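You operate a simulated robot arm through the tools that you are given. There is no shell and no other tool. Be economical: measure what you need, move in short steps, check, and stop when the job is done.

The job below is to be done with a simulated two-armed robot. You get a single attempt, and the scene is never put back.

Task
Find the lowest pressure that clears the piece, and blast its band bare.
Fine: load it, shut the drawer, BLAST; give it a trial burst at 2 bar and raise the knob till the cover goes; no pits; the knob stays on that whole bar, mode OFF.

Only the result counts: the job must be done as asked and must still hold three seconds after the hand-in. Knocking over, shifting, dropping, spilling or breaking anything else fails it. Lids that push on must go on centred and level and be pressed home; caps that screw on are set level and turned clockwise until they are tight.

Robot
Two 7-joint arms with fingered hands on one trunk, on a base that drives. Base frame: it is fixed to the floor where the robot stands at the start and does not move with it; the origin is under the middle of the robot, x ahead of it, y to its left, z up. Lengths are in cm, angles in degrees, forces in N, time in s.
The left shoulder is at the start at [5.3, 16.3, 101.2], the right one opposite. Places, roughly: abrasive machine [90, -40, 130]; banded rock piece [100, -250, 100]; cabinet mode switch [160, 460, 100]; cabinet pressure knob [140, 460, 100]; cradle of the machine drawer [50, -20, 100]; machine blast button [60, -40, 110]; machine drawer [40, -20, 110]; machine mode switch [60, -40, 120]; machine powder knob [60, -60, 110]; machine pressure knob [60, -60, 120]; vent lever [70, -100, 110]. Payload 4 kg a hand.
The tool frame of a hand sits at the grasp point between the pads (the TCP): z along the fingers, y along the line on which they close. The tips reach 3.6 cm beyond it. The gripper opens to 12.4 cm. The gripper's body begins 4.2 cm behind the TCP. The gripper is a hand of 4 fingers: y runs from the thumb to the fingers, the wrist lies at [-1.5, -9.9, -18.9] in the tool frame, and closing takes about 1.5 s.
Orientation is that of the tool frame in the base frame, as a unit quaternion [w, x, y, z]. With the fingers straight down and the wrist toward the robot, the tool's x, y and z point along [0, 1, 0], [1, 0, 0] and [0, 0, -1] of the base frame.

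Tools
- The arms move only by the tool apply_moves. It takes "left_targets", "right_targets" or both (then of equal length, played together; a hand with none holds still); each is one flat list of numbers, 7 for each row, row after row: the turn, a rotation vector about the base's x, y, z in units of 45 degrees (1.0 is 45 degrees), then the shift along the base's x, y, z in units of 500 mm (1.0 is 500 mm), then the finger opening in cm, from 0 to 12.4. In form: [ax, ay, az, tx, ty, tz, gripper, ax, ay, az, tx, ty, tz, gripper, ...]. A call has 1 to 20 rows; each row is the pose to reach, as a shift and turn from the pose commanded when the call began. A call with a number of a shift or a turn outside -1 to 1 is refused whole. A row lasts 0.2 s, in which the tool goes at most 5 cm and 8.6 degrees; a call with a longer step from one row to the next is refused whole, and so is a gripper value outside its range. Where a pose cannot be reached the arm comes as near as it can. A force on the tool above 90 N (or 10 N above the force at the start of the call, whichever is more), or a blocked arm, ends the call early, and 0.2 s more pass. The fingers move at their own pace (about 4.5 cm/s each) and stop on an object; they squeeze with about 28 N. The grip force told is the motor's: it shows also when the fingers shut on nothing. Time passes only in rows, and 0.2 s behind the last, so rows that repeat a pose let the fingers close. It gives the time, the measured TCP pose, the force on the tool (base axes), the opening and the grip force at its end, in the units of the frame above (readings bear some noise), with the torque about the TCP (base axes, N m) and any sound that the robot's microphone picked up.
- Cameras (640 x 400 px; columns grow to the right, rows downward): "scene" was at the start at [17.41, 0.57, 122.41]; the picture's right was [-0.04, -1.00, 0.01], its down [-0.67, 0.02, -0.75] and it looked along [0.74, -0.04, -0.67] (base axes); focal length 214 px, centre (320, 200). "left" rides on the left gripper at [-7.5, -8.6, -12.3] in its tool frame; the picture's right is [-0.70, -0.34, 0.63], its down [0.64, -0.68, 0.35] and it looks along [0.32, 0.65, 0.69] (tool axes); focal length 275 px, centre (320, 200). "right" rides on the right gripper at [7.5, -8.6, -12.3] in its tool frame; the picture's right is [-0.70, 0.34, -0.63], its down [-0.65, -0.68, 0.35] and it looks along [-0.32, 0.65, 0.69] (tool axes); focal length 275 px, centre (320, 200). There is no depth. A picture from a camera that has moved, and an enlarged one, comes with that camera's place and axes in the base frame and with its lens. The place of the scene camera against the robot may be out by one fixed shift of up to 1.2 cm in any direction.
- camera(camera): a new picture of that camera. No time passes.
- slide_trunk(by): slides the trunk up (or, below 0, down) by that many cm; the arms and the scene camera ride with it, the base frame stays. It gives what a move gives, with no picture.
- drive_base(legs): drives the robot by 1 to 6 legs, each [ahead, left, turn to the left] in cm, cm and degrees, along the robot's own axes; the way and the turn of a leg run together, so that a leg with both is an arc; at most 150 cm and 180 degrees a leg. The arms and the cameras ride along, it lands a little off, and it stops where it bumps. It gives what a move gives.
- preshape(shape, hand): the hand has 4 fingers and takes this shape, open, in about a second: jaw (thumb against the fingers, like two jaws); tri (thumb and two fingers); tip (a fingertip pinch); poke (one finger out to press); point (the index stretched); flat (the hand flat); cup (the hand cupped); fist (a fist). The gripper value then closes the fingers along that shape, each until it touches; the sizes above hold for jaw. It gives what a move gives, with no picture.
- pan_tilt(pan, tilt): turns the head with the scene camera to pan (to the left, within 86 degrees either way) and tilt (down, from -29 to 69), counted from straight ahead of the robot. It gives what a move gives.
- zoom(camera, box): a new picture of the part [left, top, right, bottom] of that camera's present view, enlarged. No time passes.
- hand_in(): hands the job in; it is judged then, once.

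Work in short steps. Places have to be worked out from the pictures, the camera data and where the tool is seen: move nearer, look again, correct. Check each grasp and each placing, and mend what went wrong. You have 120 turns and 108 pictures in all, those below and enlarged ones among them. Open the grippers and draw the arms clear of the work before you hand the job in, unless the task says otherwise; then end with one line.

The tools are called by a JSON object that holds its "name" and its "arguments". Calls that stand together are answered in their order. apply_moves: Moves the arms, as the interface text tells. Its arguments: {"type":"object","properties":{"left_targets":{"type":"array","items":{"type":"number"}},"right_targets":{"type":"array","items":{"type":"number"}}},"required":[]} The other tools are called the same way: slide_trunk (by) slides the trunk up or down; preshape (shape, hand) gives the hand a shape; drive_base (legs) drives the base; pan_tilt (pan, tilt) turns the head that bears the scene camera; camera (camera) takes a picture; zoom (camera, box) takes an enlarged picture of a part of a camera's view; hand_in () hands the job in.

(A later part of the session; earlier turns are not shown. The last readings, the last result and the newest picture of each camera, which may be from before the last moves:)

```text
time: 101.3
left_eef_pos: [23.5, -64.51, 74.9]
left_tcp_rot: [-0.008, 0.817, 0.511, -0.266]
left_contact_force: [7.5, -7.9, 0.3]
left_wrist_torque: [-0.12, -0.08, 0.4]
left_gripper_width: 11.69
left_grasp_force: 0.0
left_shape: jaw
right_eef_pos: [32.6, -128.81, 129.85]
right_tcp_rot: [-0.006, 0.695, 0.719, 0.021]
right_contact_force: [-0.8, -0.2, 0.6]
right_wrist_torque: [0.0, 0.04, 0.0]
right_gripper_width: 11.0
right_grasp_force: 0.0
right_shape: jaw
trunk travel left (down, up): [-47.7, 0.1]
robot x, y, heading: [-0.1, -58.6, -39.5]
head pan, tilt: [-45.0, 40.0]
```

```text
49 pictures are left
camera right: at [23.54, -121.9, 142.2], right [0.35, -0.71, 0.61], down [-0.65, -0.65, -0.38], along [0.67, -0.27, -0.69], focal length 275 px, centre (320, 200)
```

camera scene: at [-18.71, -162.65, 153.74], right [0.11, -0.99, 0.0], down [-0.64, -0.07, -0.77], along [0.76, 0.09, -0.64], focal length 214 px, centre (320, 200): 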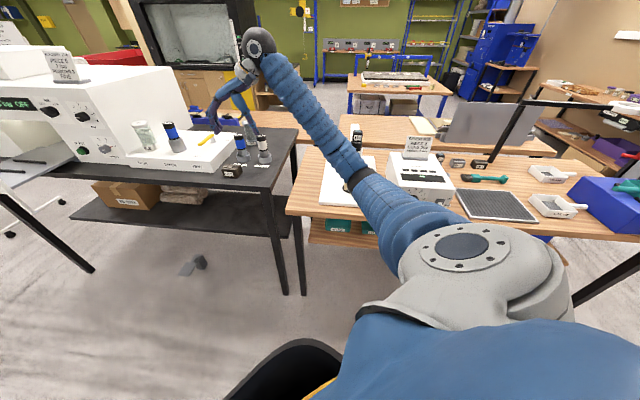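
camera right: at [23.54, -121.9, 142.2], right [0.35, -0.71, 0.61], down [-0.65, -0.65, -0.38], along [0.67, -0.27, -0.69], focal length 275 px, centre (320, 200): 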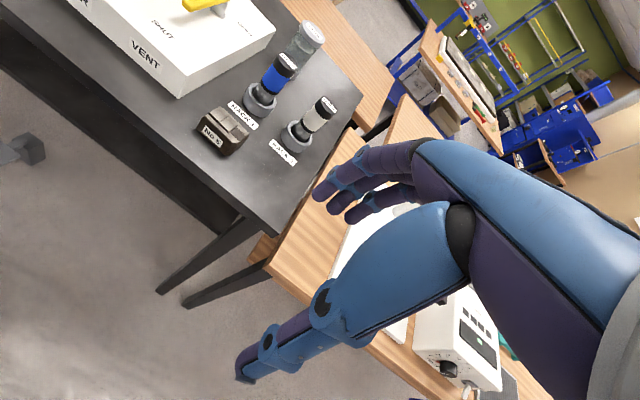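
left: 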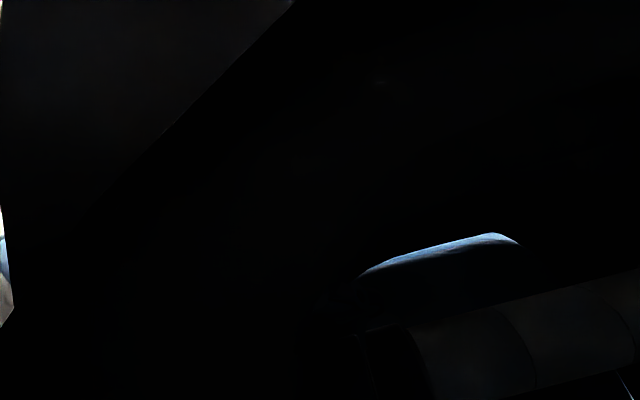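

Stance reached. Piece seen at (59.3, -114.6). I level the hand, go above it and down to z≈108.

{"name": "apply_moves", "arguments": {"right_targets": [-0.01, 0.005, -0.01, 0.075, 0.041, 0, 9, -0.02, 0.01, -0.02, 0.15, 0.082, 0, 9, -0.03, 0.015, -0.03, 0.225, 0.123, 0, 9, -0.04, 0.02, -0.04, 0.3, 0.164, 0, 9, -0.049, 0.027, -0.043, 0.375, 0.205, 0, 9, -0.049, 0.027, -0.043, 0.45, 0.246, 0, 9, -0.049, 0.027, -0.043, 0.526, 0.288, 0, 9, -0.049, 0.027, -0.043, 0.526, 0.288, -0.09, 9, -0.049, 0.027, -0.043, 0.526, 0.288, -0.18, 9, -0.049, 0.027, -0.043, 0.526, 0.288, -0.27, 9, -0.049, 0.027, -0.043, 0.526, 0.288, -0.36, 9, -0.049, 0.027, -0.043, 0.526, 0.288, -0.44, 9, -0.049, 0.027, -0.043, 0.526, 0.288, -0.44, 9]}}

{"name": "camera", "arguments": {"camera": "right"}}

```text
time: 104.1
left_eef_pos: [23.35, -64.63, 75.0]
left_tcp_rot: [-0.007, 0.817, 0.512, -0.267]
left_contact_force: [11.1, -8.1, 2.7]
left_wrist_torque: [-0.01, 0.05, 0.29]
left_gripper_width: 11.66
left_grasp_force: 0.1
left_shape: jaw
right_eef_pos: [58.58, -114.08, 107.99]
right_tcp_rot: [-0.001, 0.707, 0.707, 0.001]
right_contact_force: [0.3, 0.2, -1.1]
right_wrist_torque: [-0.01, 0.01, -0.02]
right_gripper_width: 9.02
right_grasp_force: 0.0
right_shape: jaw
trunk travel left (down, up): [-47.7, 0.1]
robot x, y, heading: [-0.18, -58.62, -39.1]
head pan, tilt: [-45.0, 40.0]
```

```text
48 pictures are left
camera right: at [50.12, -106.53, 120.25], right [0.34, -0.7, 0.63], down [-0.68, -0.65, -0.35], along [0.65, -0.31, -0.69], focal length 275 px, centre (320, 200)
```

right: 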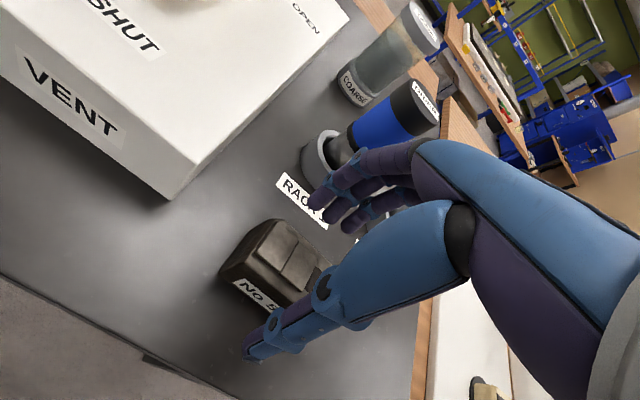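

Aligned. Descend, grip and lift 8 cm.

{"name": "apply_moves", "arguments": {"right_targets": [0, 0, 0, 0.004, 0, -0.04, 9, 0, 0, 0, 0.004, 0, -0.076, 9, 0, 0, 0, 0.004, 0, -0.076, 4, 0, 0, 0, 0.004, 0, -0.076, 2, 0, 0, 0, 0.004, 0, -0.076, 2, 0, 0, 0, 0.004, 0, -0.076, 2, 0, 0, 0, 0.004, 0, -0.076, 2, 0, 0, 0, 0.004, 0, -0.076, 2, 0, 0, 0, 0.004, 0, -0.076, 2, 0, 0, 0, 0.004, 0, -0.06, 2, 0, 0, 0, 0.004, 0, -0.02, 2, 0, 0, 0, 0.004, 0, 0.04, 2, 0, 0, 0, 0.004, 0, 0.084, 2, 0, 0, 0, 0.004, 0, 0.084, 2]}}

{"name": "apply_moves", "arguments": {"right_targets": [0, 0, -0.17, -0.002, -0.01, 0, 2, 0, 0, -0.34, -0.004, -0.02, 0, 2, 0, 0, -0.51, -0.006, -0.03, 0, 2, 0, 0, -0.68, -0.01, -0.04, 0, 2, 0, 0, -0.85, -0.014, -0.045, 0, 2, 0, 0, -1.0, -0.014, -0.048, 0, 2, 0, 0, -1.0, -0.014, -0.048, -0.08, 2, 0, 0, -1.0, -0.014, -0.048, -0.14, 2, 0, 0, -1.0, -0.014, -0.048, -0.152, 2, 0, 0, -1.0, -0.014, -0.048, -0.157, 2, 0, 0, -1.0, -0.014, -0.048, -0.157, 2]}}

{"name": "camera", "arguments": {"camera": "right"}}

```text
time: 107.1
left_eef_pos: [23.41, -64.59, 74.76]
left_tcp_rot: [-0.006, 0.816, 0.513, -0.266]
left_contact_force: [8.2, -8.0, 0.8]
left_wrist_torque: [-0.14, -0.02, 0.33]
left_gripper_width: 11.64
left_grasp_force: 0.1
left_shape: jaw
right_eef_pos: [59.08, -114.52, 112.05]
right_tcp_rot: [-0.002, 0.706, 0.708, 0.0]
right_contact_force: [0.9, 0.4, -3.8]
right_wrist_torque: [0.03, 0.04, -0.01]
right_gripper_width: 5.87
right_grasp_force: 28.1
right_shape: jaw
trunk travel left (down, up): [-47.7, 0.1]
robot x, y, heading: [0.05, -58.33, -39.2]
head pan, tilt: [-45.0, 40.0]
```

```text
time: 109.5
left_eef_pos: [23.47, -64.53, 74.94]
left_tcp_rot: [-0.007, 0.817, 0.512, -0.266]
left_contact_force: [7.8, -8.1, 0.4]
left_wrist_torque: [-0.1, -0.04, 0.34]
left_gripper_width: 11.69
left_grasp_force: 0.1
left_shape: jaw
right_eef_pos: [58.37, -116.88, 104.45]
right_tcp_rot: [0.001, 0.924, 0.383, 0.0]
right_contact_force: [-0.2, 0.4, 5.5]
right_wrist_torque: [-0.21, -0.13, 0.0]
right_gripper_width: 5.87
right_grasp_force: 27.4
right_shape: jaw
trunk travel left (down, up): [-47.7, 0.1]
robot x, y, heading: [-0.14, -58.65, -39.1]
head pan, tilt: [-45.0, 40.0]
```

```text
47 pictures are left
camera right: at [57.58, -105.26, 116.57], right [-0.25, -0.73, 0.63], down [-0.94, 0.03, -0.35], along [0.24, -0.68, -0.69], focal length 275 px, centre (320, 200)
```

right: 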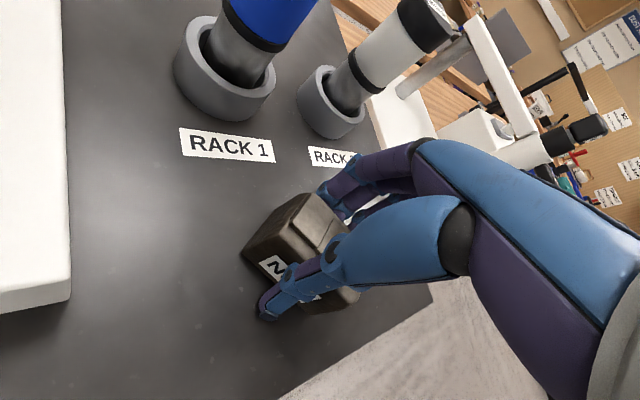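

The piece sits turned by -45°. Release, lift, and drive to the regrip stance near (-11, -112), heading 10.

{"name": "apply_moves", "arguments": {"right_targets": [0, 0, 0, 0, 0, 0, 6.5, 0, 0, 0, 0, 0, 0, 7.5, 0, 0, 0, 0, 0, 0, 9, 0, 0, 0, 0, 0, 0, 9, 0, 0, 0, 0, 0, 0, 9, 0, 0, 0, 0, 0, 0.04, 9, 0, 0, 0, 0, 0, 0.1, 9, 0, 0, 0, 0, 0, 0.19, 9, 0, 0, 0, 0, 0, 0.28, 9, 0, 0, 0, 0, 0, 0.37, 9, 0, 0, 0, 0, 0, 0.46, 9, 0, 0, 0, 0, 0, 0.54, 9, 0, 0, 0.17, 0, 0, 0.54, 11, 0, 0, 0.34, 0, 0, 0.54, 11, 0, 0, 0.51, 0, 0, 0.54, 11, 0, 0, 0.68, 0, 0, 0.54, 11, 0, 0, 0.85, 0, 0, 0.54, 11, 0, 0, 1.0, 0, 0, 0.54, 11, 0, 0, 1.0, 0, 0, 0.54, 11]}}

{"name": "drive_base", "arguments": {"legs": [[-19.4, -15.7, 0], [33.4, -41.2, 0], [0, 0, 49], [13, 0, 0]]}}

{"name": "camera", "arguments": {"camera": "right"}}

```text
time: 113.5
left_eef_pos: [23.36, -64.67, 74.81]
left_tcp_rot: [-0.007, 0.817, 0.512, -0.266]
left_contact_force: [8.8, -7.8, 0.9]
left_wrist_torque: [-0.12, -0.03, 0.35]
left_gripper_width: 11.68
left_grasp_force: 0.1
left_shape: jaw
right_eef_pos: [58.37, -116.8, 131.19]
right_tcp_rot: [-0.001, 0.707, 0.707, 0.0]
right_contact_force: [0.0, 0.6, -0.1]
right_wrist_torque: [0.0, 0.01, 0.01]
right_gripper_width: 10.98
right_grasp_force: 0.0
right_shape: jaw
trunk travel left (down, up): [-47.7, 0.1]
robot x, y, heading: [-0.34, -58.83, -39.4]
head pan, tilt: [-45.0, 40.0]
```

```text
time: 121.1
left_eef_pos: [7.31, -95.33, 74.92]
left_tcp_rot: [0.105, 0.529, 0.805, -0.246]
left_contact_force: [11.1, 1.4, 0.7]
left_wrist_torque: [-0.03, -0.15, 0.34]
left_gripper_width: 11.69
left_grasp_force: 0.0
left_shape: jaw
right_eef_pos: [69.56, -102.87, 131.18]
right_tcp_rot: [-0.002, 0.348, 0.938, -0.001]
right_contact_force: [0.3, 0.3, 0.6]
right_wrist_torque: [-0.01, 0.04, 0.02]
right_gripper_width: 10.96
right_grasp_force: 0.0
right_shape: jaw
trunk travel left (down, up): [-47.7, 0.1]
robot x, y, heading: [-12.6, -109.24, 9.9]
head pan, tilt: [-45.0, 40.0]
```

```text
46 pictures are left
camera right: at [58.47, -104.38, 143.43], right [0.75, -0.2, 0.63], down [0.04, -0.94, -0.35], along [0.66, 0.29, -0.69], focal length 275 px, centre (320, 200)
```

right: 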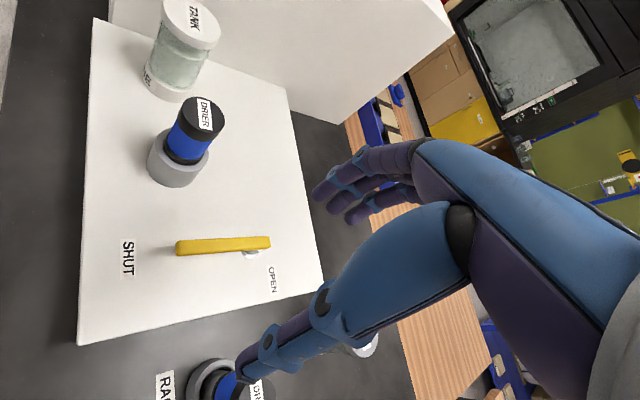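

Hand yaw is about 49°. I turn it to 45° and move above the piece, z≈122, to see it.

{"name": "apply_moves", "arguments": {"right_targets": [0, 0, -0.03, -0.055, -0.07, 0, 11.5, 0, 0, -0.06, -0.11, -0.14, 0, 11.5, 0, 0, -0.095, -0.165, -0.21, 0, 11.5, 0, 0, -0.095, -0.222, -0.28, 0, 11.5, 0, 0, -0.095, -0.222, -0.28, -0.09, 11.5, 0, 0, -0.095, -0.222, -0.28, -0.18, 11.5, 0, 0, -0.095, -0.222, -0.28, -0.18, 11.5]}}

{"name": "camera", "arguments": {"camera": "right"}}

```text
time: 122.7
left_eef_pos: [7.18, -95.26, 74.86]
left_tcp_rot: [0.104, 0.529, 0.805, -0.245]
left_contact_force: [13.8, 4.2, 3.7]
left_wrist_torque: [-0.1, 0.04, 0.27]
left_gripper_width: 11.68
left_grasp_force: 0.0
left_shape: jaw
right_eef_pos: [58.73, -116.71, 122.41]
right_tcp_rot: [-0.001, 0.382, 0.924, -0.001]
right_contact_force: [-1.2, -0.3, 0.5]
right_wrist_torque: [-0.05, -0.01, 0.0]
right_gripper_width: 11.46
right_grasp_force: 0.1
right_shape: jaw
trunk travel left (down, up): [-47.7, 0.1]
robot x, y, heading: [-12.83, -108.96, 10.2]
head pan, tilt: [-45.0, 40.0]
```

```text
45 pictures are left
camera right: at [47.38, -117.32, 134.65], right [0.73, -0.25, 0.63], down [-0.03, -0.94, -0.35], along [0.68, 0.24, -0.69], focal length 275 px, centre (320, 200)
```

right: 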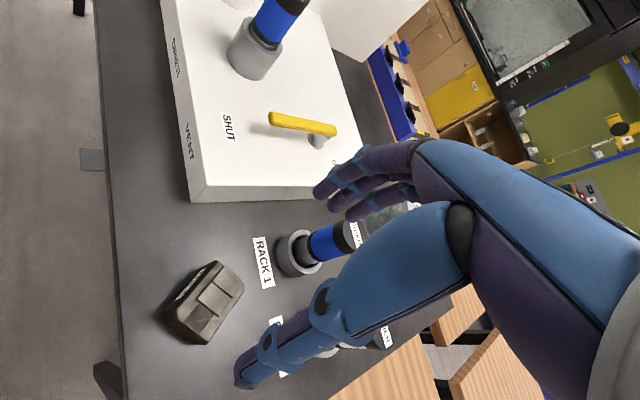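

Piece centre at about (58.4, -117.1) and lined up. Descend to z≈104.3 and close.

{"name": "apply_moves", "arguments": {"right_targets": [0, 0, 0, -0.006, -0.006, -0.09, 11.5, 0, 0, 0, -0.006, -0.006, -0.18, 11.5, 0, 0, 0, -0.006, -0.006, -0.27, 11.5, 0, 0, 0, -0.006, -0.006, -0.33, 11.5, 0, 0, 0, -0.006, -0.006, -0.362, 11.5, 0, 0, 0, -0.006, -0.006, -0.362, 11.5]}}

{"name": "camera", "arguments": {"camera": "right"}}

```text
time: 124.1
left_eef_pos: [7.16, -95.32, 74.83]
left_tcp_rot: [0.105, 0.529, 0.806, -0.245]
left_contact_force: [12.5, 2.0, 3.0]
left_wrist_torque: [-0.04, -0.05, 0.3]
left_gripper_width: 11.7
left_grasp_force: 0.1
left_shape: jaw
right_eef_pos: [58.05, -117.28, 104.03]
right_tcp_rot: [0.0, 0.382, 0.924, 0.0]
right_contact_force: [-1.3, -0.5, -0.2]
right_wrist_torque: [0.01, -0.03, -0.01]
right_gripper_width: 11.5
right_grasp_force: 0.0
right_shape: jaw
trunk travel left (down, up): [-47.7, 0.1]
robot x, y, heading: [-12.83, -109.37, 10.1]
head pan, tilt: [-45.0, 40.0]
```

```text
44 pictures are left
camera right: at [46.96, -117.77, 116.31], right [0.73, -0.25, 0.63], down [-0.03, -0.94, -0.35], along [0.68, 0.24, -0.69], focal length 275 px, centre (320, 200)
```

right: 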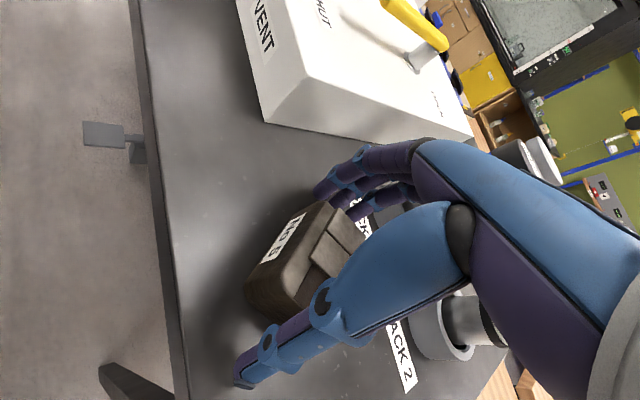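

Small sideways correction, then close.

{"name": "apply_moves", "arguments": {"right_targets": [0, 0, 0, -0.007, 0.007, 0, 11.5, 0, 0, 0, -0.007, 0.007, 0, 6, 0, 0, 0, -0.007, 0.007, 0, 4, 0, 0, 0, -0.007, 0.007, 0, 4, 0, 0, 0, -0.007, 0.007, 0, 4, 0, 0, 0, -0.007, 0.007, 0, 4, 0, 0, 0, -0.007, 0.007, 0, 4, 0, 0, 0, -0.007, 0.007, 0, 4, 0, 0, 0, -0.007, 0.007, 0.02, 4, 0, 0, 0, -0.007, 0.007, 0.06, 4, 0, 0, 0, -0.007, 0.007, 0.14, 4, 0, 0, 0, -0.007, 0.007, 0.22, 4, 0, 0, 0, -0.007, 0.007, 0.3, 4, 0, 0, 0, -0.007, 0.007, 0.38, 4, 0, 0, 0, -0.007, 0.007, 0.46, 4, 0, 0, 0, -0.007, 0.007, 0.54, 4, 0, 0, 0, -0.007, 0.007, 0.54, 4]}}

{"name": "camera", "arguments": {"camera": "right"}}

```text
time: 127.7
left_eef_pos: [7.19, -95.38, 74.89]
left_tcp_rot: [0.105, 0.529, 0.806, -0.244]
left_contact_force: [11.2, 2.0, -0.3]
left_wrist_torque: [0.02, -0.19, 0.34]
left_gripper_width: 11.69
left_grasp_force: 0.1
left_shape: jaw
right_eef_pos: [58.0, -116.84, 131.03]
right_tcp_rot: [-0.001, 0.382, 0.924, 0.0]
right_contact_force: [-0.4, -0.4, -3.3]
right_wrist_torque: [0.0, 0.05, -0.01]
right_gripper_width: 8.7
right_grasp_force: 28.1
right_shape: jaw
trunk travel left (down, up): [-47.7, 0.1]
robot x, y, heading: [-12.62, -109.32, 9.8]
head pan, tilt: [-45.0, 40.0]
```

```text
43 pictures are left
camera right: at [46.69, -117.47, 143.3], right [0.73, -0.25, 0.63], down [-0.03, -0.94, -0.35], along [0.68, 0.24, -0.69], focal length 275 px, centre (320, 200)
```

right: 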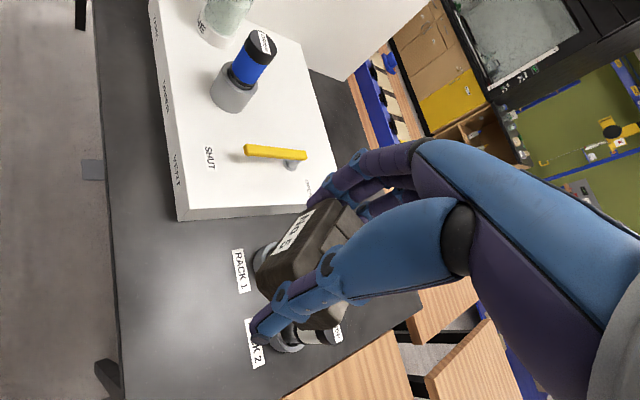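

Held by its ends (8.7 cm). Back off and turn to heading 75 for the side approach.

{"name": "drive_base", "arguments": {"legs": [[-25, 0, 0], [0, 0, 65]]}}

{"name": "apply_moves", "arguments": {"right_targets": [0, 0, -0.1, 0.018, 0.068, 0, 4, 0, 0, -0.2, 0.036, 0.135, 0, 4, 0, 0, -0.3, 0.054, 0.203, 0, 4, 0, 0, -0.4, 0.072, 0.27, 0, 4, 0, 0, -0.444, 0.072, 0.27, 0, 4, 0, 0, -0.444, 0.072, 0.27, 0, 4]}}

{"name": "pan_tilt", "arguments": {"pan": -40, "tilt": 35}}

{"name": "camera", "arguments": {"camera": "scene"}}

```text
time: 132.3
left_eef_pos: [-40.93, -89.61, 74.86]
left_tcp_rot: [0.219, 0.02, 0.964, -0.153]
left_contact_force: [3.7, 9.8, 0.4]
left_wrist_torque: [0.17, -0.07, 0.34]
left_gripper_width: 11.66
left_grasp_force: 0.0
left_shape: jaw
right_eef_pos: [0.51, -53.19, 131.03]
right_tcp_rot: [-0.001, -0.168, 0.986, -0.001]
right_contact_force: [0.3, 0.1, -2.7]
right_wrist_torque: [-0.04, 0.0, -0.02]
right_gripper_width: 8.68
right_grasp_force: 27.6
right_shape: jaw
trunk travel left (down, up): [-47.7, 0.1]
robot x, y, heading: [-37.51, -113.36, 74.4]
head pan, tilt: [-45.0, 40.0]
```

```text
time: 133.7
left_eef_pos: [-40.91, -89.42, 74.81]
left_tcp_rot: [0.219, 0.019, 0.964, -0.151]
left_contact_force: [2.9, 13.0, 3.5]
left_wrist_torque: [0.0, -0.04, 0.28]
left_gripper_width: 11.69
left_grasp_force: 0.2
left_shape: jaw
right_eef_pos: [4.04, -39.63, 130.93]
right_tcp_rot: [0.0, 0.006, 1.0, 0.001]
right_contact_force: [0.5, 0.0, -2.0]
right_wrist_torque: [-0.03, 0.0, -0.01]
right_gripper_width: 8.72
right_grasp_force: 28.1
right_shape: jaw
trunk travel left (down, up): [-47.7, 0.1]
robot x, y, heading: [-36.98, -113.67, 74.4]
head pan, tilt: [-45.0, 40.0]
```

```text
time: 134.4
left_eef_pos: [-40.79, -89.54, 74.79]
left_tcp_rot: [0.219, 0.019, 0.964, -0.152]
left_contact_force: [2.1, 14.1, 4.7]
left_wrist_torque: [-0.1, -0.05, 0.21]
left_gripper_width: 11.65
left_grasp_force: 0.1
left_shape: jaw
right_eef_pos: [3.96, -39.76, 130.99]
right_tcp_rot: [-0.001, 0.006, 1.0, -0.001]
right_contact_force: [0.3, -0.5, -4.4]
right_wrist_torque: [-0.03, 0.03, 0.0]
right_gripper_width: 8.67
right_grasp_force: 27.9
right_shape: jaw
trunk travel left (down, up): [-47.7, 0.1]
robot x, y, heading: [-37.35, -113.21, 74.3]
head pan, tilt: [-40.0, 35.0]
```

```text
42 pictures are left
camera scene: at [-29.78, -108.4, 154.48], right [0.56, -0.83, 0.0], down [-0.47, -0.32, -0.82], along [0.68, 0.46, -0.57], focal length 214 px, centre (320, 200)
```

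scene: 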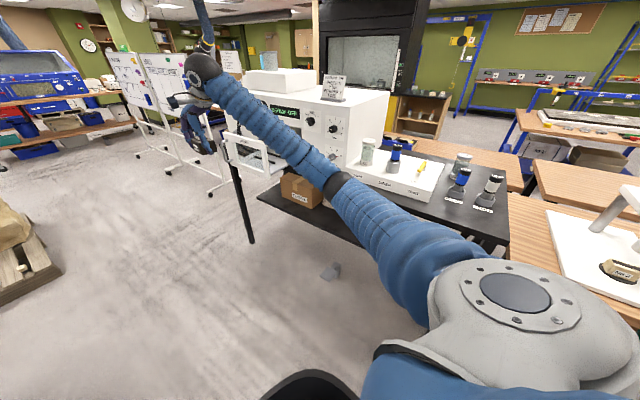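

Arm posture is good (elbow high). Drive sideways toward the machine.

{"name": "drive_base", "arguments": {"legs": [[14.9, -38.4, 0]]}}

{"name": "camera", "arguments": {"camera": "scene"}}

{"name": "camera", "arguments": {"camera": "right"}}

```text
time: 137.0
left_eef_pos: [-1.64, -85.6, 74.99]
left_tcp_rot: [0.221, 0.015, 0.964, -0.148]
left_contact_force: [3.3, 7.2, -1.5]
left_wrist_torque: [0.18, -0.02, 0.3]
left_gripper_width: 11.68
left_grasp_force: 0.1
left_shape: jaw
right_eef_pos: [42.16, -35.59, 130.93]
right_tcp_rot: [0.001, -0.004, 1.0, -0.002]
right_contact_force: [0.6, 0.2, -3.9]
right_wrist_torque: [0.0, 0.04, 0.03]
right_gripper_width: 8.68
right_grasp_force: 27.6
right_shape: jaw
trunk travel left (down, up): [-47.7, 0.1]
robot x, y, heading: [2.51, -109.57, 74.8]
head pan, tilt: [-40.0, 35.0]
stopped in leg 1: the robot was blocked; the commanded pose is now the measured one
```

```text
41 pictures are left
camera scene: at [9.56, -104.6, 154.53], right [0.57, -0.82, 0.0], down [-0.47, -0.33, -0.82], along [0.67, 0.47, -0.57], focal length 214 px, centre (320, 200)
```

scene: 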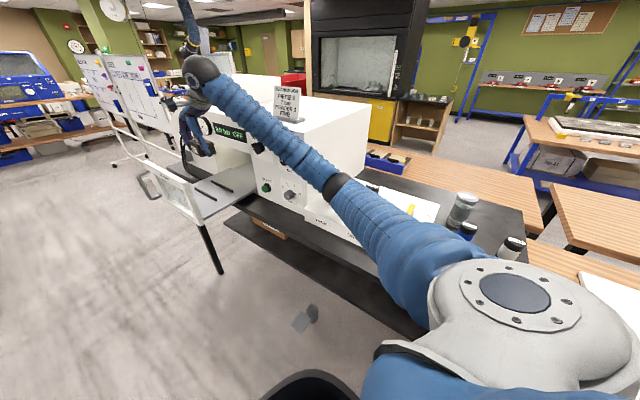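

```text
40 pictures are left
camera right: at [34.73, -43.93, 143.17], right [0.69, 0.34, 0.63], down [0.65, -0.68, -0.34], along [0.31, 0.65, -0.69], focal length 275 px, centre (320, 200)
```

right: 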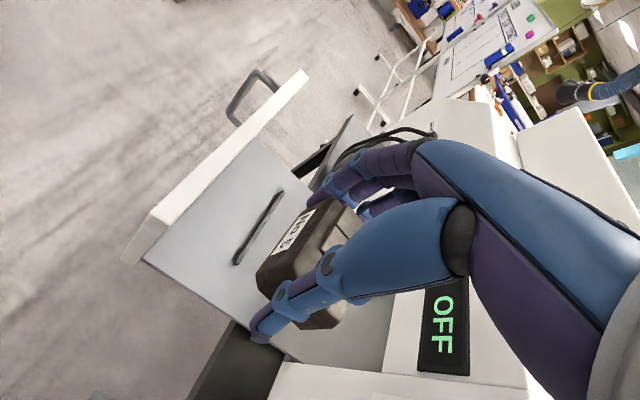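

The base nosed the bench just short; that's enough. I step 1.5 cm back off and swing the piece over the cradle centre (48.6, -20.3) at z≈124.

{"name": "drive_base", "arguments": {"legs": [[0, 1.5, 0]]}}

{"name": "apply_moves", "arguments": {"right_targets": [0, 0, 0, 0.04, 0.075, 0, 4, 0, 0, 0, 0.08, 0.15, 0, 4, 0, 0, 0, 0.12, 0.225, 0, 4, 0, 0, 0, 0.158, 0.298, 0, 4, 0, 0, 0, 0.158, 0.298, -0.07, 4, 0, 0, 0, 0.158, 0.298, -0.14, 4, 0, 0, 0, 0.158, 0.298, -0.14, 4]}}

{"name": "camera", "arguments": {"camera": "right"}}

{"name": "camera", "arguments": {"camera": "scene"}}

```text
time: 137.8
left_eef_pos: [-2.64, -85.04, 74.84]
left_tcp_rot: [0.219, 0.014, 0.964, -0.15]
left_contact_force: [2.0, 11.9, 2.3]
left_wrist_torque: [0.02, -0.05, 0.27]
left_gripper_width: 11.7
left_grasp_force: 0.1
left_shape: jaw
right_eef_pos: [41.49, -35.01, 130.38]
right_tcp_rot: [-0.002, -0.002, 1.0, -0.004]
right_contact_force: [-0.4, 0.5, -3.4]
right_wrist_torque: [-0.05, 0.0, 0.0]
right_gripper_width: 8.68
right_grasp_force: 27.6
right_shape: jaw
trunk travel left (down, up): [-47.7, 0.1]
robot x, y, heading: [1.23, -108.96, 74.8]
head pan, tilt: [-40.0, 35.0]
```

```text
time: 139.4
left_eef_pos: [-2.57, -85.0, 74.97]
left_tcp_rot: [0.22, 0.015, 0.964, -0.15]
left_contact_force: [1.0, 12.2, 3.3]
left_wrist_torque: [-0.05, -0.07, 0.18]
left_gripper_width: 11.66
left_grasp_force: 0.1
left_shape: jaw
right_eef_pos: [49.22, -19.83, 123.31]
right_tcp_rot: [0.0, -0.002, 1.0, -0.004]
right_contact_force: [-1.0, 0.0, -3.4]
right_wrist_torque: [-0.06, 0.02, 0.0]
right_gripper_width: 8.7
right_grasp_force: 28.1
right_shape: jaw
trunk travel left (down, up): [-47.7, 0.1]
robot x, y, heading: [1.62, -109.33, 74.6]
head pan, tilt: [-40.0, 35.0]
```

```text
39 pictures are left
camera right: at [41.79, -28.29, 135.64], right [0.7, 0.34, 0.63], down [0.65, -0.68, -0.34], along [0.31, 0.65, -0.7], focal length 275 px, centre (320, 200)
```

right: 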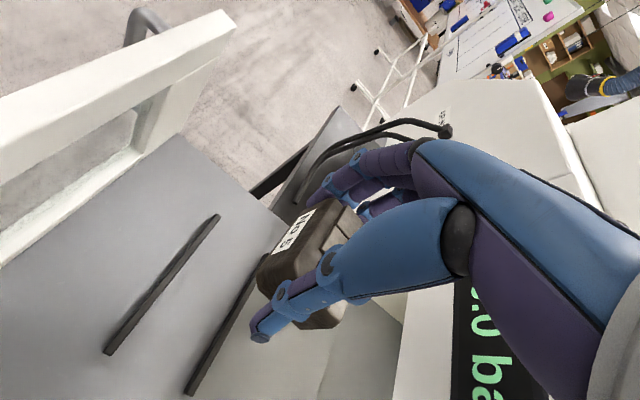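

```text
38 pictures are left
camera scene: at [8.58, -103.88, 154.49], right [0.57, -0.82, 0.0], down [-0.47, -0.33, -0.82], along [0.67, 0.47, -0.57], focal length 214 px, centre (320, 200)
```

scene: 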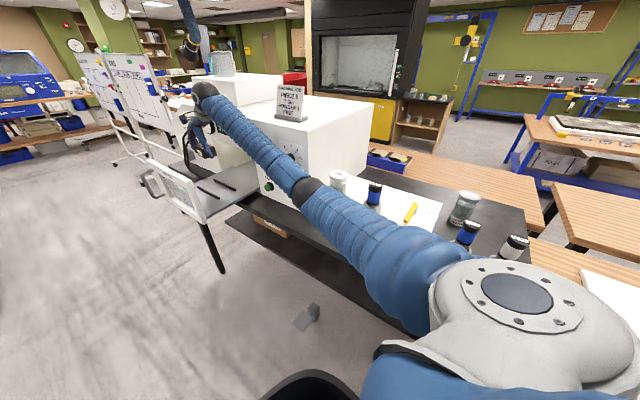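

Cradle centre (48.8, -20.2). Lower to z≈109.5 with a small correction.

{"name": "apply_moves", "arguments": {"right_targets": [0, 0, 0, -0.008, -0.008, -0.07, 4, 0, 0, 0, -0.008, -0.008, -0.14, 4, 0, 0, 0, -0.008, -0.008, -0.21, 4, 0, 0, 0, -0.008, -0.008, -0.27, 4, 0, 0, 0, -0.008, -0.008, -0.27, 4]}}

{"name": "camera", "arguments": {"camera": "right"}}

```text
time: 140.6
left_eef_pos: [-2.64, -85.14, 75.02]
left_tcp_rot: [0.219, 0.015, 0.964, -0.151]
left_contact_force: [2.6, 11.4, 2.5]
left_wrist_torque: [0.05, -0.06, 0.25]
left_gripper_width: 11.69
left_grasp_force: 0.0
left_shape: jaw
right_eef_pos: [48.64, -20.46, 109.93]
right_tcp_rot: [-0.001, -0.002, 1.0, -0.003]
right_contact_force: [-0.7, -0.8, -3.4]
right_wrist_torque: [-0.01, 0.05, 0.0]
right_gripper_width: 8.69
right_grasp_force: 28.1
right_shape: jaw
trunk travel left (down, up): [-47.7, 0.1]
robot x, y, heading: [1.62, -109.07, 74.9]
head pan, tilt: [-40.0, 35.0]
```

```text
37 pictures are left
camera right: at [41.24, -28.8, 122.19], right [0.7, 0.34, 0.63], down [0.65, -0.68, -0.34], along [0.31, 0.65, -0.7], focal length 275 px, centre (320, 200)
```

right: 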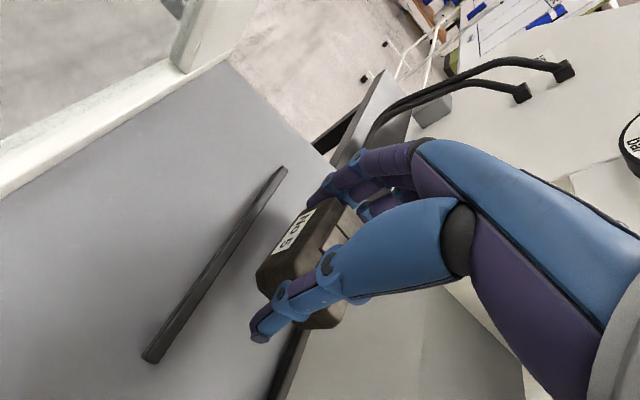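

Clean. Lower to z≈108.1 and read force.

{"name": "apply_moves", "arguments": {"right_targets": [0, 0, 0, 0, 0.004, -0.02, 4, 0, 0, 0, 0, 0.004, -0.037, 4, 0, 0, 0, 0, 0.004, -0.037, 4]}}

{"name": "apply_moves", "arguments": {"right_targets": [0, 0, 0, 0, 0, -0.006, 4, 0, 0, 0, 0, 0, -0.006, 4]}}

```text
time: 141.4
left_eef_pos: [-2.7, -85.16, 74.96]
left_tcp_rot: [0.22, 0.014, 0.964, -0.15]
left_contact_force: [3.5, 9.6, -0.9]
left_wrist_torque: [0.24, -0.04, 0.32]
left_gripper_width: 11.66
left_grasp_force: 0.1
left_shape: jaw
right_eef_pos: [48.73, -20.2, 108.18]
right_tcp_rot: [-0.001, -0.001, 1.0, -0.002]
right_contact_force: [0.7, -1.8, 7.9]
right_wrist_torque: [0.36, -0.39, -0.1]
right_gripper_width: 8.66
right_grasp_force: 27.4
right_shape: jaw
trunk travel left (down, up): [-47.7, 0.1]
robot x, y, heading: [1.23, -109.15, 74.5]
head pan, tilt: [-40.0, 35.0]
```

```text
time: 142.0
left_eef_pos: [-2.65, -85.06, 75.04]
left_tcp_rot: [0.219, 0.016, 0.964, -0.149]
left_contact_force: [3.7, 8.5, -2.6]
left_wrist_torque: [0.27, -0.04, 0.33]
left_gripper_width: 11.67
left_grasp_force: 0.0
left_shape: jaw
right_eef_pos: [48.65, -20.28, 108.03]
right_tcp_rot: [-0.001, -0.002, 1.0, -0.003]
right_contact_force: [-0.9, -3.0, 11.5]
right_wrist_torque: [0.41, -0.54, -0.13]
right_gripper_width: 8.7
right_grasp_force: 28.1
right_shape: jaw
trunk travel left (down, up): [-47.7, 0.1]
robot x, y, heading: [0.91, -109.11, 74.7]
head pan, tilt: [-40.0, 35.0]
```

Contact, but the torque hints at an off-centre touch (finger on the rear rail?). I look closely.

{"name": "zoom", "arguments": {"camera": "right", "box": [180, 150, 400, 400]}}

{"name": "zoom", "arguments": {"camera": "scene", "box": [150, 110, 290, 220]}}

```text
1.60 times, centred on (290, 275) of right
camera zoom: at [41.36, -28.63, 120.27], right [0.7, 0.34, 0.63], down [0.65, -0.68, -0.34], along [0.31, 0.65, -0.7], focal length 440 px, centre (368, 80)
```

zoom: 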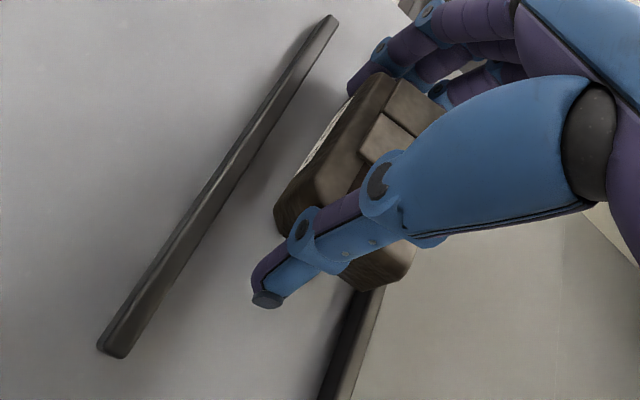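

```text
3.64 times, centred on (220, 165) of scene
camera zoom: at [8.52, -104.0, 154.49], right [0.57, -0.82, 0.0], down [-0.47, -0.33, -0.82], along [0.67, 0.47, -0.57], focal length 780 px, centre (684, 327)
```

zoom: 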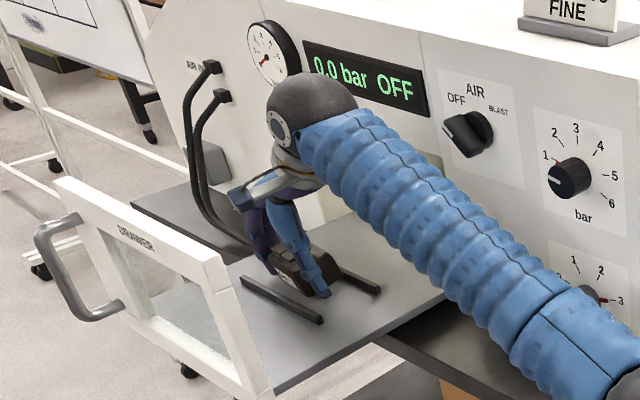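

The piece rides on the rear rail. Lift 1 cm, shift 1.2 cm toward the front rail, and lower again.

{"name": "apply_moves", "arguments": {"right_targets": [0, 0, 0, 0, 0, 0.024, 4, 0, 0, 0, -0.024, 0, 0.024, 4, 0, 0, 0, -0.024, 0, 0.012, 4, 0, 0, 0, -0.024, 0, 0.002, 4, 0, 0, 0, -0.024, 0, 0.002, 4]}}

{"name": "zoom", "arguments": {"camera": "right", "box": [120, 100, 440, 400]}}

```text
time: 143.2
left_eef_pos: [-2.62, -85.08, 74.93]
left_tcp_rot: [0.22, 0.016, 0.964, -0.15]
left_contact_force: [3.7, 7.7, -3.0]
left_wrist_torque: [0.3, -0.02, 0.32]
left_gripper_width: 11.67
left_grasp_force: 0.2
left_shape: jaw
right_eef_pos: [47.68, -20.18, 107.93]
right_tcp_rot: [-0.001, -0.002, 1.0, -0.003]
right_contact_force: [-0.9, -0.1, -3.3]
right_wrist_torque: [0.0, 0.04, -0.01]
right_gripper_width: 8.69
right_grasp_force: 27.9
right_shape: jaw
trunk travel left (down, up): [-47.7, 0.1]
robot x, y, heading: [1.09, -109.1, 74.8]
head pan, tilt: [-40.0, 35.0]
```

```text
1.33 times, centred on (280, 250) of right
camera zoom: at [40.24, -28.52, 120.23], right [0.7, 0.34, 0.63], down [0.65, -0.68, -0.34], along [0.31, 0.65, -0.7], focal length 367 px, centre (373, 133)
```

zoom: 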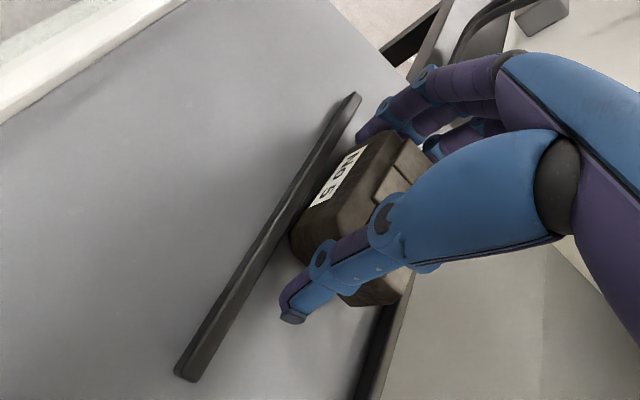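

Free now. Lower further in small steps.

{"name": "apply_moves", "arguments": {"right_targets": [0, 0, 0, 0, 0, -0.008, 4, 0, 0, 0, 0, 0, -0.014, 4, 0, 0, 0, 0, 0, -0.014, 4]}}

```text
time: 144.0
left_eef_pos: [-2.59, -85.21, 75.03]
left_tcp_rot: [0.22, 0.016, 0.964, -0.149]
left_contact_force: [3.3, 6.8, -1.6]
left_wrist_torque: [0.19, -0.04, 0.33]
left_gripper_width: 11.68
left_grasp_force: 0.1
left_shape: jaw
right_eef_pos: [47.58, -20.19, 107.61]
right_tcp_rot: [-0.001, -0.002, 1.0, -0.002]
right_contact_force: [1.6, 1.5, 17.3]
right_wrist_torque: [0.76, -0.01, -0.06]
right_gripper_width: 8.74
right_grasp_force: 28.3
right_shape: jaw
trunk travel left (down, up): [-47.7, 0.1]
robot x, y, heading: [1.03, -108.98, 74.6]
head pan, tilt: [-40.0, 35.0]
```

Now evenly seated between the rails (contact with no sideways torque). Release and lift.

{"name": "apply_moves", "arguments": {"right_targets": [0, 0, 0, 0, 0, 0.003, 9.2, 0, 0, 0, 0, 0, 0.003, 10, 0, 0, 0, 0, 0, 0.003, 11, 0, 0, 0, 0, 0, 0.003, 11.5, 0, 0, 0, 0, 0, 0.003, 11.5, 0, 0, 0, 0, 0, 0.03, 11.5, 0, 0, 0, 0, 0, 0.09, 11.5, 0, 0, 0, 0, 0, 0.18, 11.5, 0, 0, 0, 0, 0, 0.27, 11.5, 0, 0, 0, 0, 0, 0.36, 11.5, 0, 0, 0, 0, 0, 0.42, 11.5, 0, 0, 0, 0, 0, 0.42, 11.5]}}

{"name": "camera", "arguments": {"camera": "right"}}

```text
time: 146.6
left_eef_pos: [-2.58, -84.99, 74.94]
left_tcp_rot: [0.219, 0.015, 0.964, -0.15]
left_contact_force: [3.4, 7.0, -0.6]
left_wrist_torque: [0.19, -0.05, 0.29]
left_gripper_width: 11.7
left_grasp_force: 0.0
left_shape: jaw
right_eef_pos: [47.88, -20.24, 127.99]
right_tcp_rot: [-0.001, -0.002, 1.0, -0.004]
right_contact_force: [0.4, 0.1, -0.7]
right_wrist_torque: [0.02, -0.04, 0.0]
right_gripper_width: 11.48
right_grasp_force: 0.0
right_shape: jaw
trunk travel left (down, up): [-47.7, 0.1]
robot x, y, heading: [1.36, -108.74, 74.7]
head pan, tilt: [-40.0, 35.0]
```

```text
33 pictures are left
camera right: at [40.47, -28.46, 140.3], right [0.7, 0.34, 0.63], down [0.65, -0.68, -0.34], along [0.31, 0.65, -0.7], focal length 275 px, centre (320, 200)
```

right: 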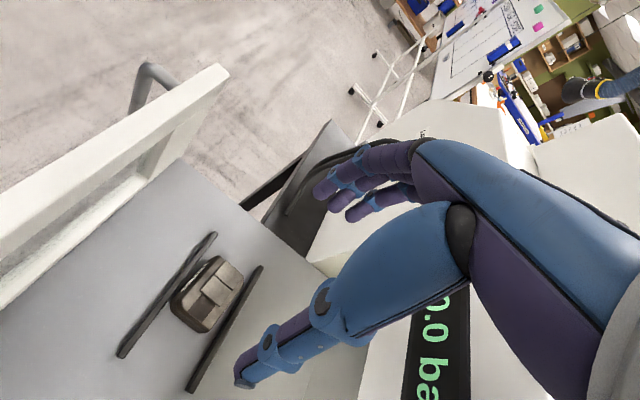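

The piece lies properly between the rails. Now I withdraw: back away, pull the arm in, turn to face the machine and go to the drawer front to push it shut.

{"name": "drive_base", "arguments": {"legs": [[-9.2, 33.8, 0]]}}

{"name": "apply_moves", "arguments": {"right_targets": [0, 0, -0.06, -0.022, -0.08, 0, 12, 0, 0, -0.12, -0.044, -0.16, 0, 12, 0, 0, -0.18, -0.066, -0.24, 0, 12, 0, 0, -0.24, -0.088, -0.32, 0, 12, 0, 0, -0.3, -0.11, -0.4, 0, 12, 0, 0, -0.333, -0.13, -0.48, 0, 12, 0, 0, -0.333, -0.13, -0.48, 0, 12]}}

{"name": "drive_base", "arguments": {"legs": [[0, 0, -74.7], [0, 111, 0], [-17, 0, 0]]}}

{"name": "pan_tilt", "arguments": {"pan": -10, "tilt": 32}}

{"name": "camera", "arguments": {"camera": "scene"}}

```text
time: 148.8
left_eef_pos: [-37.65, -85.38, 74.81]
left_tcp_rot: [0.219, 0.015, 0.964, -0.149]
left_contact_force: [2.3, 6.0, -2.0]
left_wrist_torque: [0.25, 0.01, 0.19]
left_gripper_width: 11.68
left_grasp_force: 0.0
left_shape: jaw
right_eef_pos: [12.74, -20.23, 128.04]
right_tcp_rot: [-0.001, -0.003, 1.0, -0.004]
right_contact_force: [-0.3, -0.5, -0.5]
right_wrist_torque: [-0.04, -0.01, -0.02]
right_gripper_width: 11.45
right_grasp_force: 0.0
right_shape: jaw
trunk travel left (down, up): [-47.7, 0.1]
robot x, y, heading: [-33.43, -109.22, 74.9]
head pan, tilt: [-40.0, 35.0]
```

```text
time: 150.4
left_eef_pos: [-37.79, -85.14, 75.05]
left_tcp_rot: [0.221, 0.013, 0.964, -0.15]
left_contact_force: [1.2, 10.8, 2.9]
left_wrist_torque: [-0.09, -0.05, 0.18]
left_gripper_width: 11.67
left_grasp_force: 0.1
left_shape: jaw
right_eef_pos: [6.03, -44.11, 127.74]
right_tcp_rot: [-0.001, 0.128, 0.992, -0.005]
right_contact_force: [-0.4, -0.1, 0.2]
right_wrist_torque: [0.0, -0.05, -0.02]
right_gripper_width: 11.97
right_grasp_force: 0.0
right_shape: jaw
trunk travel left (down, up): [-47.7, 0.1]
robot x, y, heading: [-33.41, -109.09, 75.0]
head pan, tilt: [-40.0, 35.0]
```

```text
time: 160.5
left_eef_pos: [-26.19, 13.08, 74.96]
left_tcp_rot: [0.082, 0.606, 0.75, -0.252]
left_contact_force: [10.9, 0.1, 3.5]
left_wrist_torque: [-0.05, 0.01, 0.19]
left_gripper_width: 11.68
left_grasp_force: 0.0
left_shape: jaw
right_eef_pos: [24.08, -19.49, 127.87]
right_tcp_rot: [-0.003, 0.712, 0.702, -0.001]
right_contact_force: [-0.8, -0.2, -0.1]
right_wrist_torque: [-0.03, -0.03, 0.03]
right_gripper_width: 11.98
right_grasp_force: 0.0
right_shape: jaw
trunk travel left (down, up): [-47.7, 0.1]
robot x, y, heading: [-48.23, 3.49, -1.3]
head pan, tilt: [-40.0, 35.0]
```

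```text
time: 161.4
left_eef_pos: [-26.05, 13.08, 74.95]
left_tcp_rot: [0.081, 0.605, 0.75, -0.254]
left_contact_force: [6.6, -0.8, -0.6]
left_wrist_torque: [0.02, -0.16, 0.27]
left_gripper_width: 11.7
left_grasp_force: 0.1
left_shape: jaw
right_eef_pos: [24.15, -19.65, 127.8]
right_tcp_rot: [-0.003, 0.712, 0.702, -0.001]
right_contact_force: [0.3, 0.3, -0.8]
right_wrist_torque: [-0.02, 0.0, -0.04]
right_gripper_width: 11.97
right_grasp_force: 0.0
right_shape: jaw
trunk travel left (down, up): [-47.7, 0.1]
robot x, y, heading: [-48.31, 3.56, -0.9]
head pan, tilt: [-10.0, 32.0]
```

```text
32 pictures are left
camera scene: at [-40.22, 2.68, 154.95], right [-0.2, -0.98, 0.0], down [-0.52, 0.1, -0.85], along [0.83, -0.17, -0.53], focal length 214 px, centre (320, 200)
```

scene: 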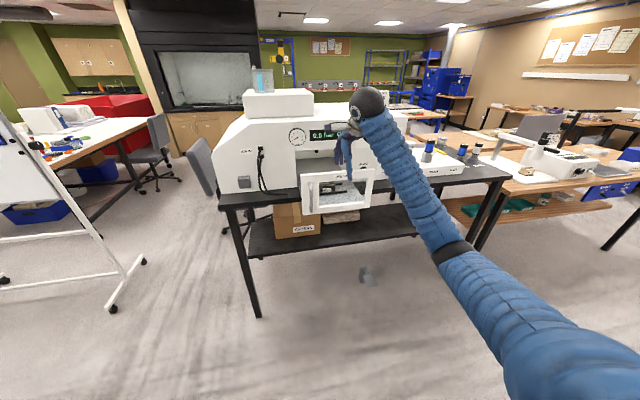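

I pull the hand back, lower it to the board's height, and drive 12 cm closer, ready to push.

{"name": "apply_moves", "arguments": {"right_targets": [0, 0, 0, -0.08, 0, 0, 12.3, 0, 0, 0, -0.16, 0, 0, 12.3, 0, 0, 0, -0.24, 0, 0, 12.3, 0, 0, 0, -0.3, 0, 0, 12.3, 0, 0, 0, -0.3, 0, -0.09, 12.3, 0, 0, 0, -0.3, 0, -0.18, 12.3, 0, 0, 0, -0.3, 0, -0.25, 12.3, 0, 0, 0, -0.3, 0, -0.25, 12.3]}}

{"name": "drive_base", "arguments": {"legs": [[12, 0, 0.9]]}}

{"name": "apply_moves", "arguments": {"right_targets": [0, 0, 0, 0.04, 0, 0, 12.3, 0, 0, 0, 0.08, 0, 0, 12.3, 0, 0, 0, 0.12, 0, 0, 12.3, 0, 0, 0, 0.16, 0, 0, 12.3, 0, 0, 0, 0.2, 0, 0, 12.3, 0, 0, 0, 0.24, 0, 0, 12.3, 0, 0, 0, 0.28, 0, 0, 12.3, 0, 0, 0, 0.3, 0, 0, 12.3, 0, 0, 0, 0.3, 0, 0, 12.3]}}

{"name": "zoom", "arguments": {"camera": "scene", "box": [200, 60, 460, 222]}}

```text
time: 163.2
left_eef_pos: [-26.09, 13.1, 75.06]
left_tcp_rot: [0.081, 0.605, 0.75, -0.253]
left_contact_force: [7.9, -0.3, -0.7]
left_wrist_torque: [0.01, -0.09, 0.21]
left_gripper_width: 11.72
left_grasp_force: 0.1
left_shape: jaw
right_eef_pos: [9.38, -19.53, 115.45]
right_tcp_rot: [-0.003, 0.712, 0.702, -0.002]
right_contact_force: [0.4, -0.3, -0.8]
right_wrist_torque: [0.01, 0.0, -0.01]
right_gripper_width: 12.27
right_grasp_force: 0.0
right_shape: jaw
trunk travel left (down, up): [-47.7, 0.1]
robot x, y, heading: [-48.37, 3.52, -0.9]
head pan, tilt: [-10.0, 32.0]
```

```text
time: 164.5
left_eef_pos: [-13.97, 13.29, 74.95]
left_tcp_rot: [0.083, 0.6, 0.755, -0.252]
left_contact_force: [7.9, -0.3, -0.3]
left_wrist_torque: [0.0, -0.15, 0.23]
left_gripper_width: 11.69
left_grasp_force: 0.1
left_shape: jaw
right_eef_pos: [21.95, -18.86, 115.35]
right_tcp_rot: [-0.004, 0.707, 0.708, -0.003]
right_contact_force: [-0.2, -0.6, -0.3]
right_wrist_torque: [0.03, -0.01, -0.02]
right_gripper_width: 12.27
right_grasp_force: 0.0
right_shape: jaw
trunk travel left (down, up): [-47.7, 0.1]
robot x, y, heading: [-36.17, 3.42, -0.4]
head pan, tilt: [-10.0, 32.0]
```

```text
time: 166.5
left_eef_pos: [-14.1, 13.26, 75.0]
left_tcp_rot: [0.084, 0.599, 0.755, -0.252]
left_contact_force: [10.9, 2.6, 2.3]
left_wrist_torque: [-0.1, 0.09, 0.11]
left_gripper_width: 11.71
left_grasp_force: 0.0
left_shape: jaw
right_eef_pos: [36.94, -18.81, 115.45]
right_tcp_rot: [-0.003, 0.706, 0.708, -0.002]
right_contact_force: [-1.0, -0.2, -0.4]
right_wrist_torque: [0.02, 0.0, -0.02]
right_gripper_width: 12.29
right_grasp_force: 0.1
right_shape: jaw
trunk travel left (down, up): [-47.7, 0.1]
robot x, y, heading: [-35.94, 2.71, -0.3]
head pan, tilt: [-10.0, 32.0]
```

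```text
2.46 times, centred on (330, 141) of scene
camera zoom: at [-28.06, 2.65, 154.95], right [-0.18, -0.98, 0.0], down [-0.52, 0.1, -0.85], along [0.83, -0.15, -0.53], focal length 528 px, centre (295, 345)
```

zoom: 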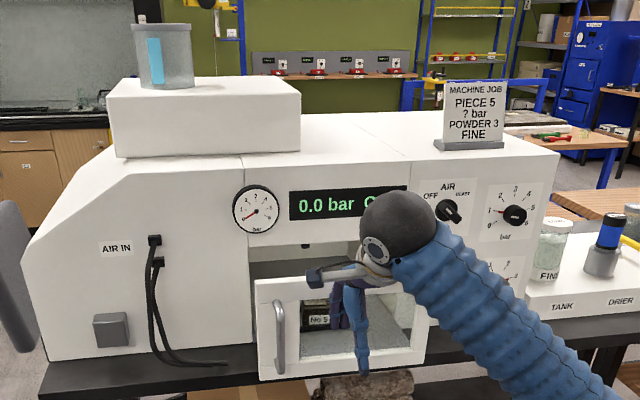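

The drawer is moving in (front at x≈45). Continue pushing until it meets its stop.

{"name": "apply_moves", "arguments": {"right_targets": [0, 0, 0, 0.04, 0, 0, 12.3, 0, 0, 0, 0.08, 0, 0, 12.3, 0, 0, 0, 0.12, 0, 0, 12.3, 0, 0, 0, 0.16, 0, 0, 12.3, 0, 0, 0, 0.2, 0, 0, 12.3, 0, 0, 0, 0.23, 0, 0, 12.3, 0, 0, 0, 0.26, 0, 0, 12.3, 0, 0, 0, 0.29, 0, 0, 12.3]}}

{"name": "zoom", "arguments": {"camera": "scene", "box": [200, 60, 460, 222]}}

```text
time: 168.3
left_eef_pos: [-14.5, 13.19, 75.12]
left_tcp_rot: [0.084, 0.6, 0.755, -0.252]
left_contact_force: [8.9, -0.5, -0.5]
left_wrist_torque: [0.02, -0.11, 0.21]
left_gripper_width: 11.72
left_grasp_force: 0.0
left_shape: jaw
right_eef_pos: [50.82, -18.69, 115.81]
right_tcp_rot: [-0.002, 0.706, 0.708, -0.001]
right_contact_force: [-42.2, -0.3, 10.6]
right_wrist_torque: [-0.03, -1.67, -0.5]
right_gripper_width: 11.78
right_grasp_force: 0.0
right_shape: jaw
trunk travel left (down, up): [-47.7, 0.1]
robot x, y, heading: [-36.46, 3.31, -0.4]
head pan, tilt: [-10.0, 32.0]
```

```text
2.46 times, centred on (330, 141) of scene
camera zoom: at [-28.71, 2.7, 154.98], right [-0.18, -0.98, 0.0], down [-0.52, 0.1, -0.85], along [0.84, -0.15, -0.53], focal length 528 px, centre (295, 345)
```

zoom: 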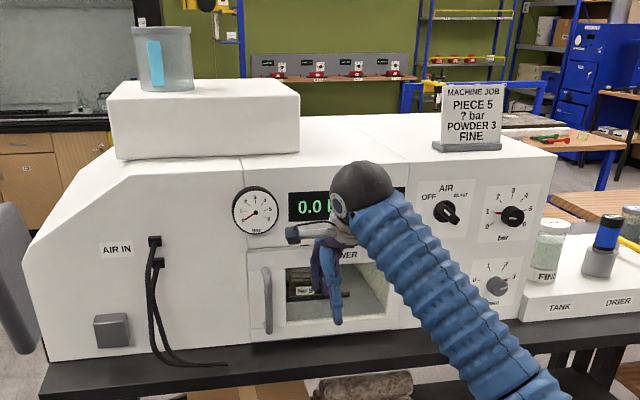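

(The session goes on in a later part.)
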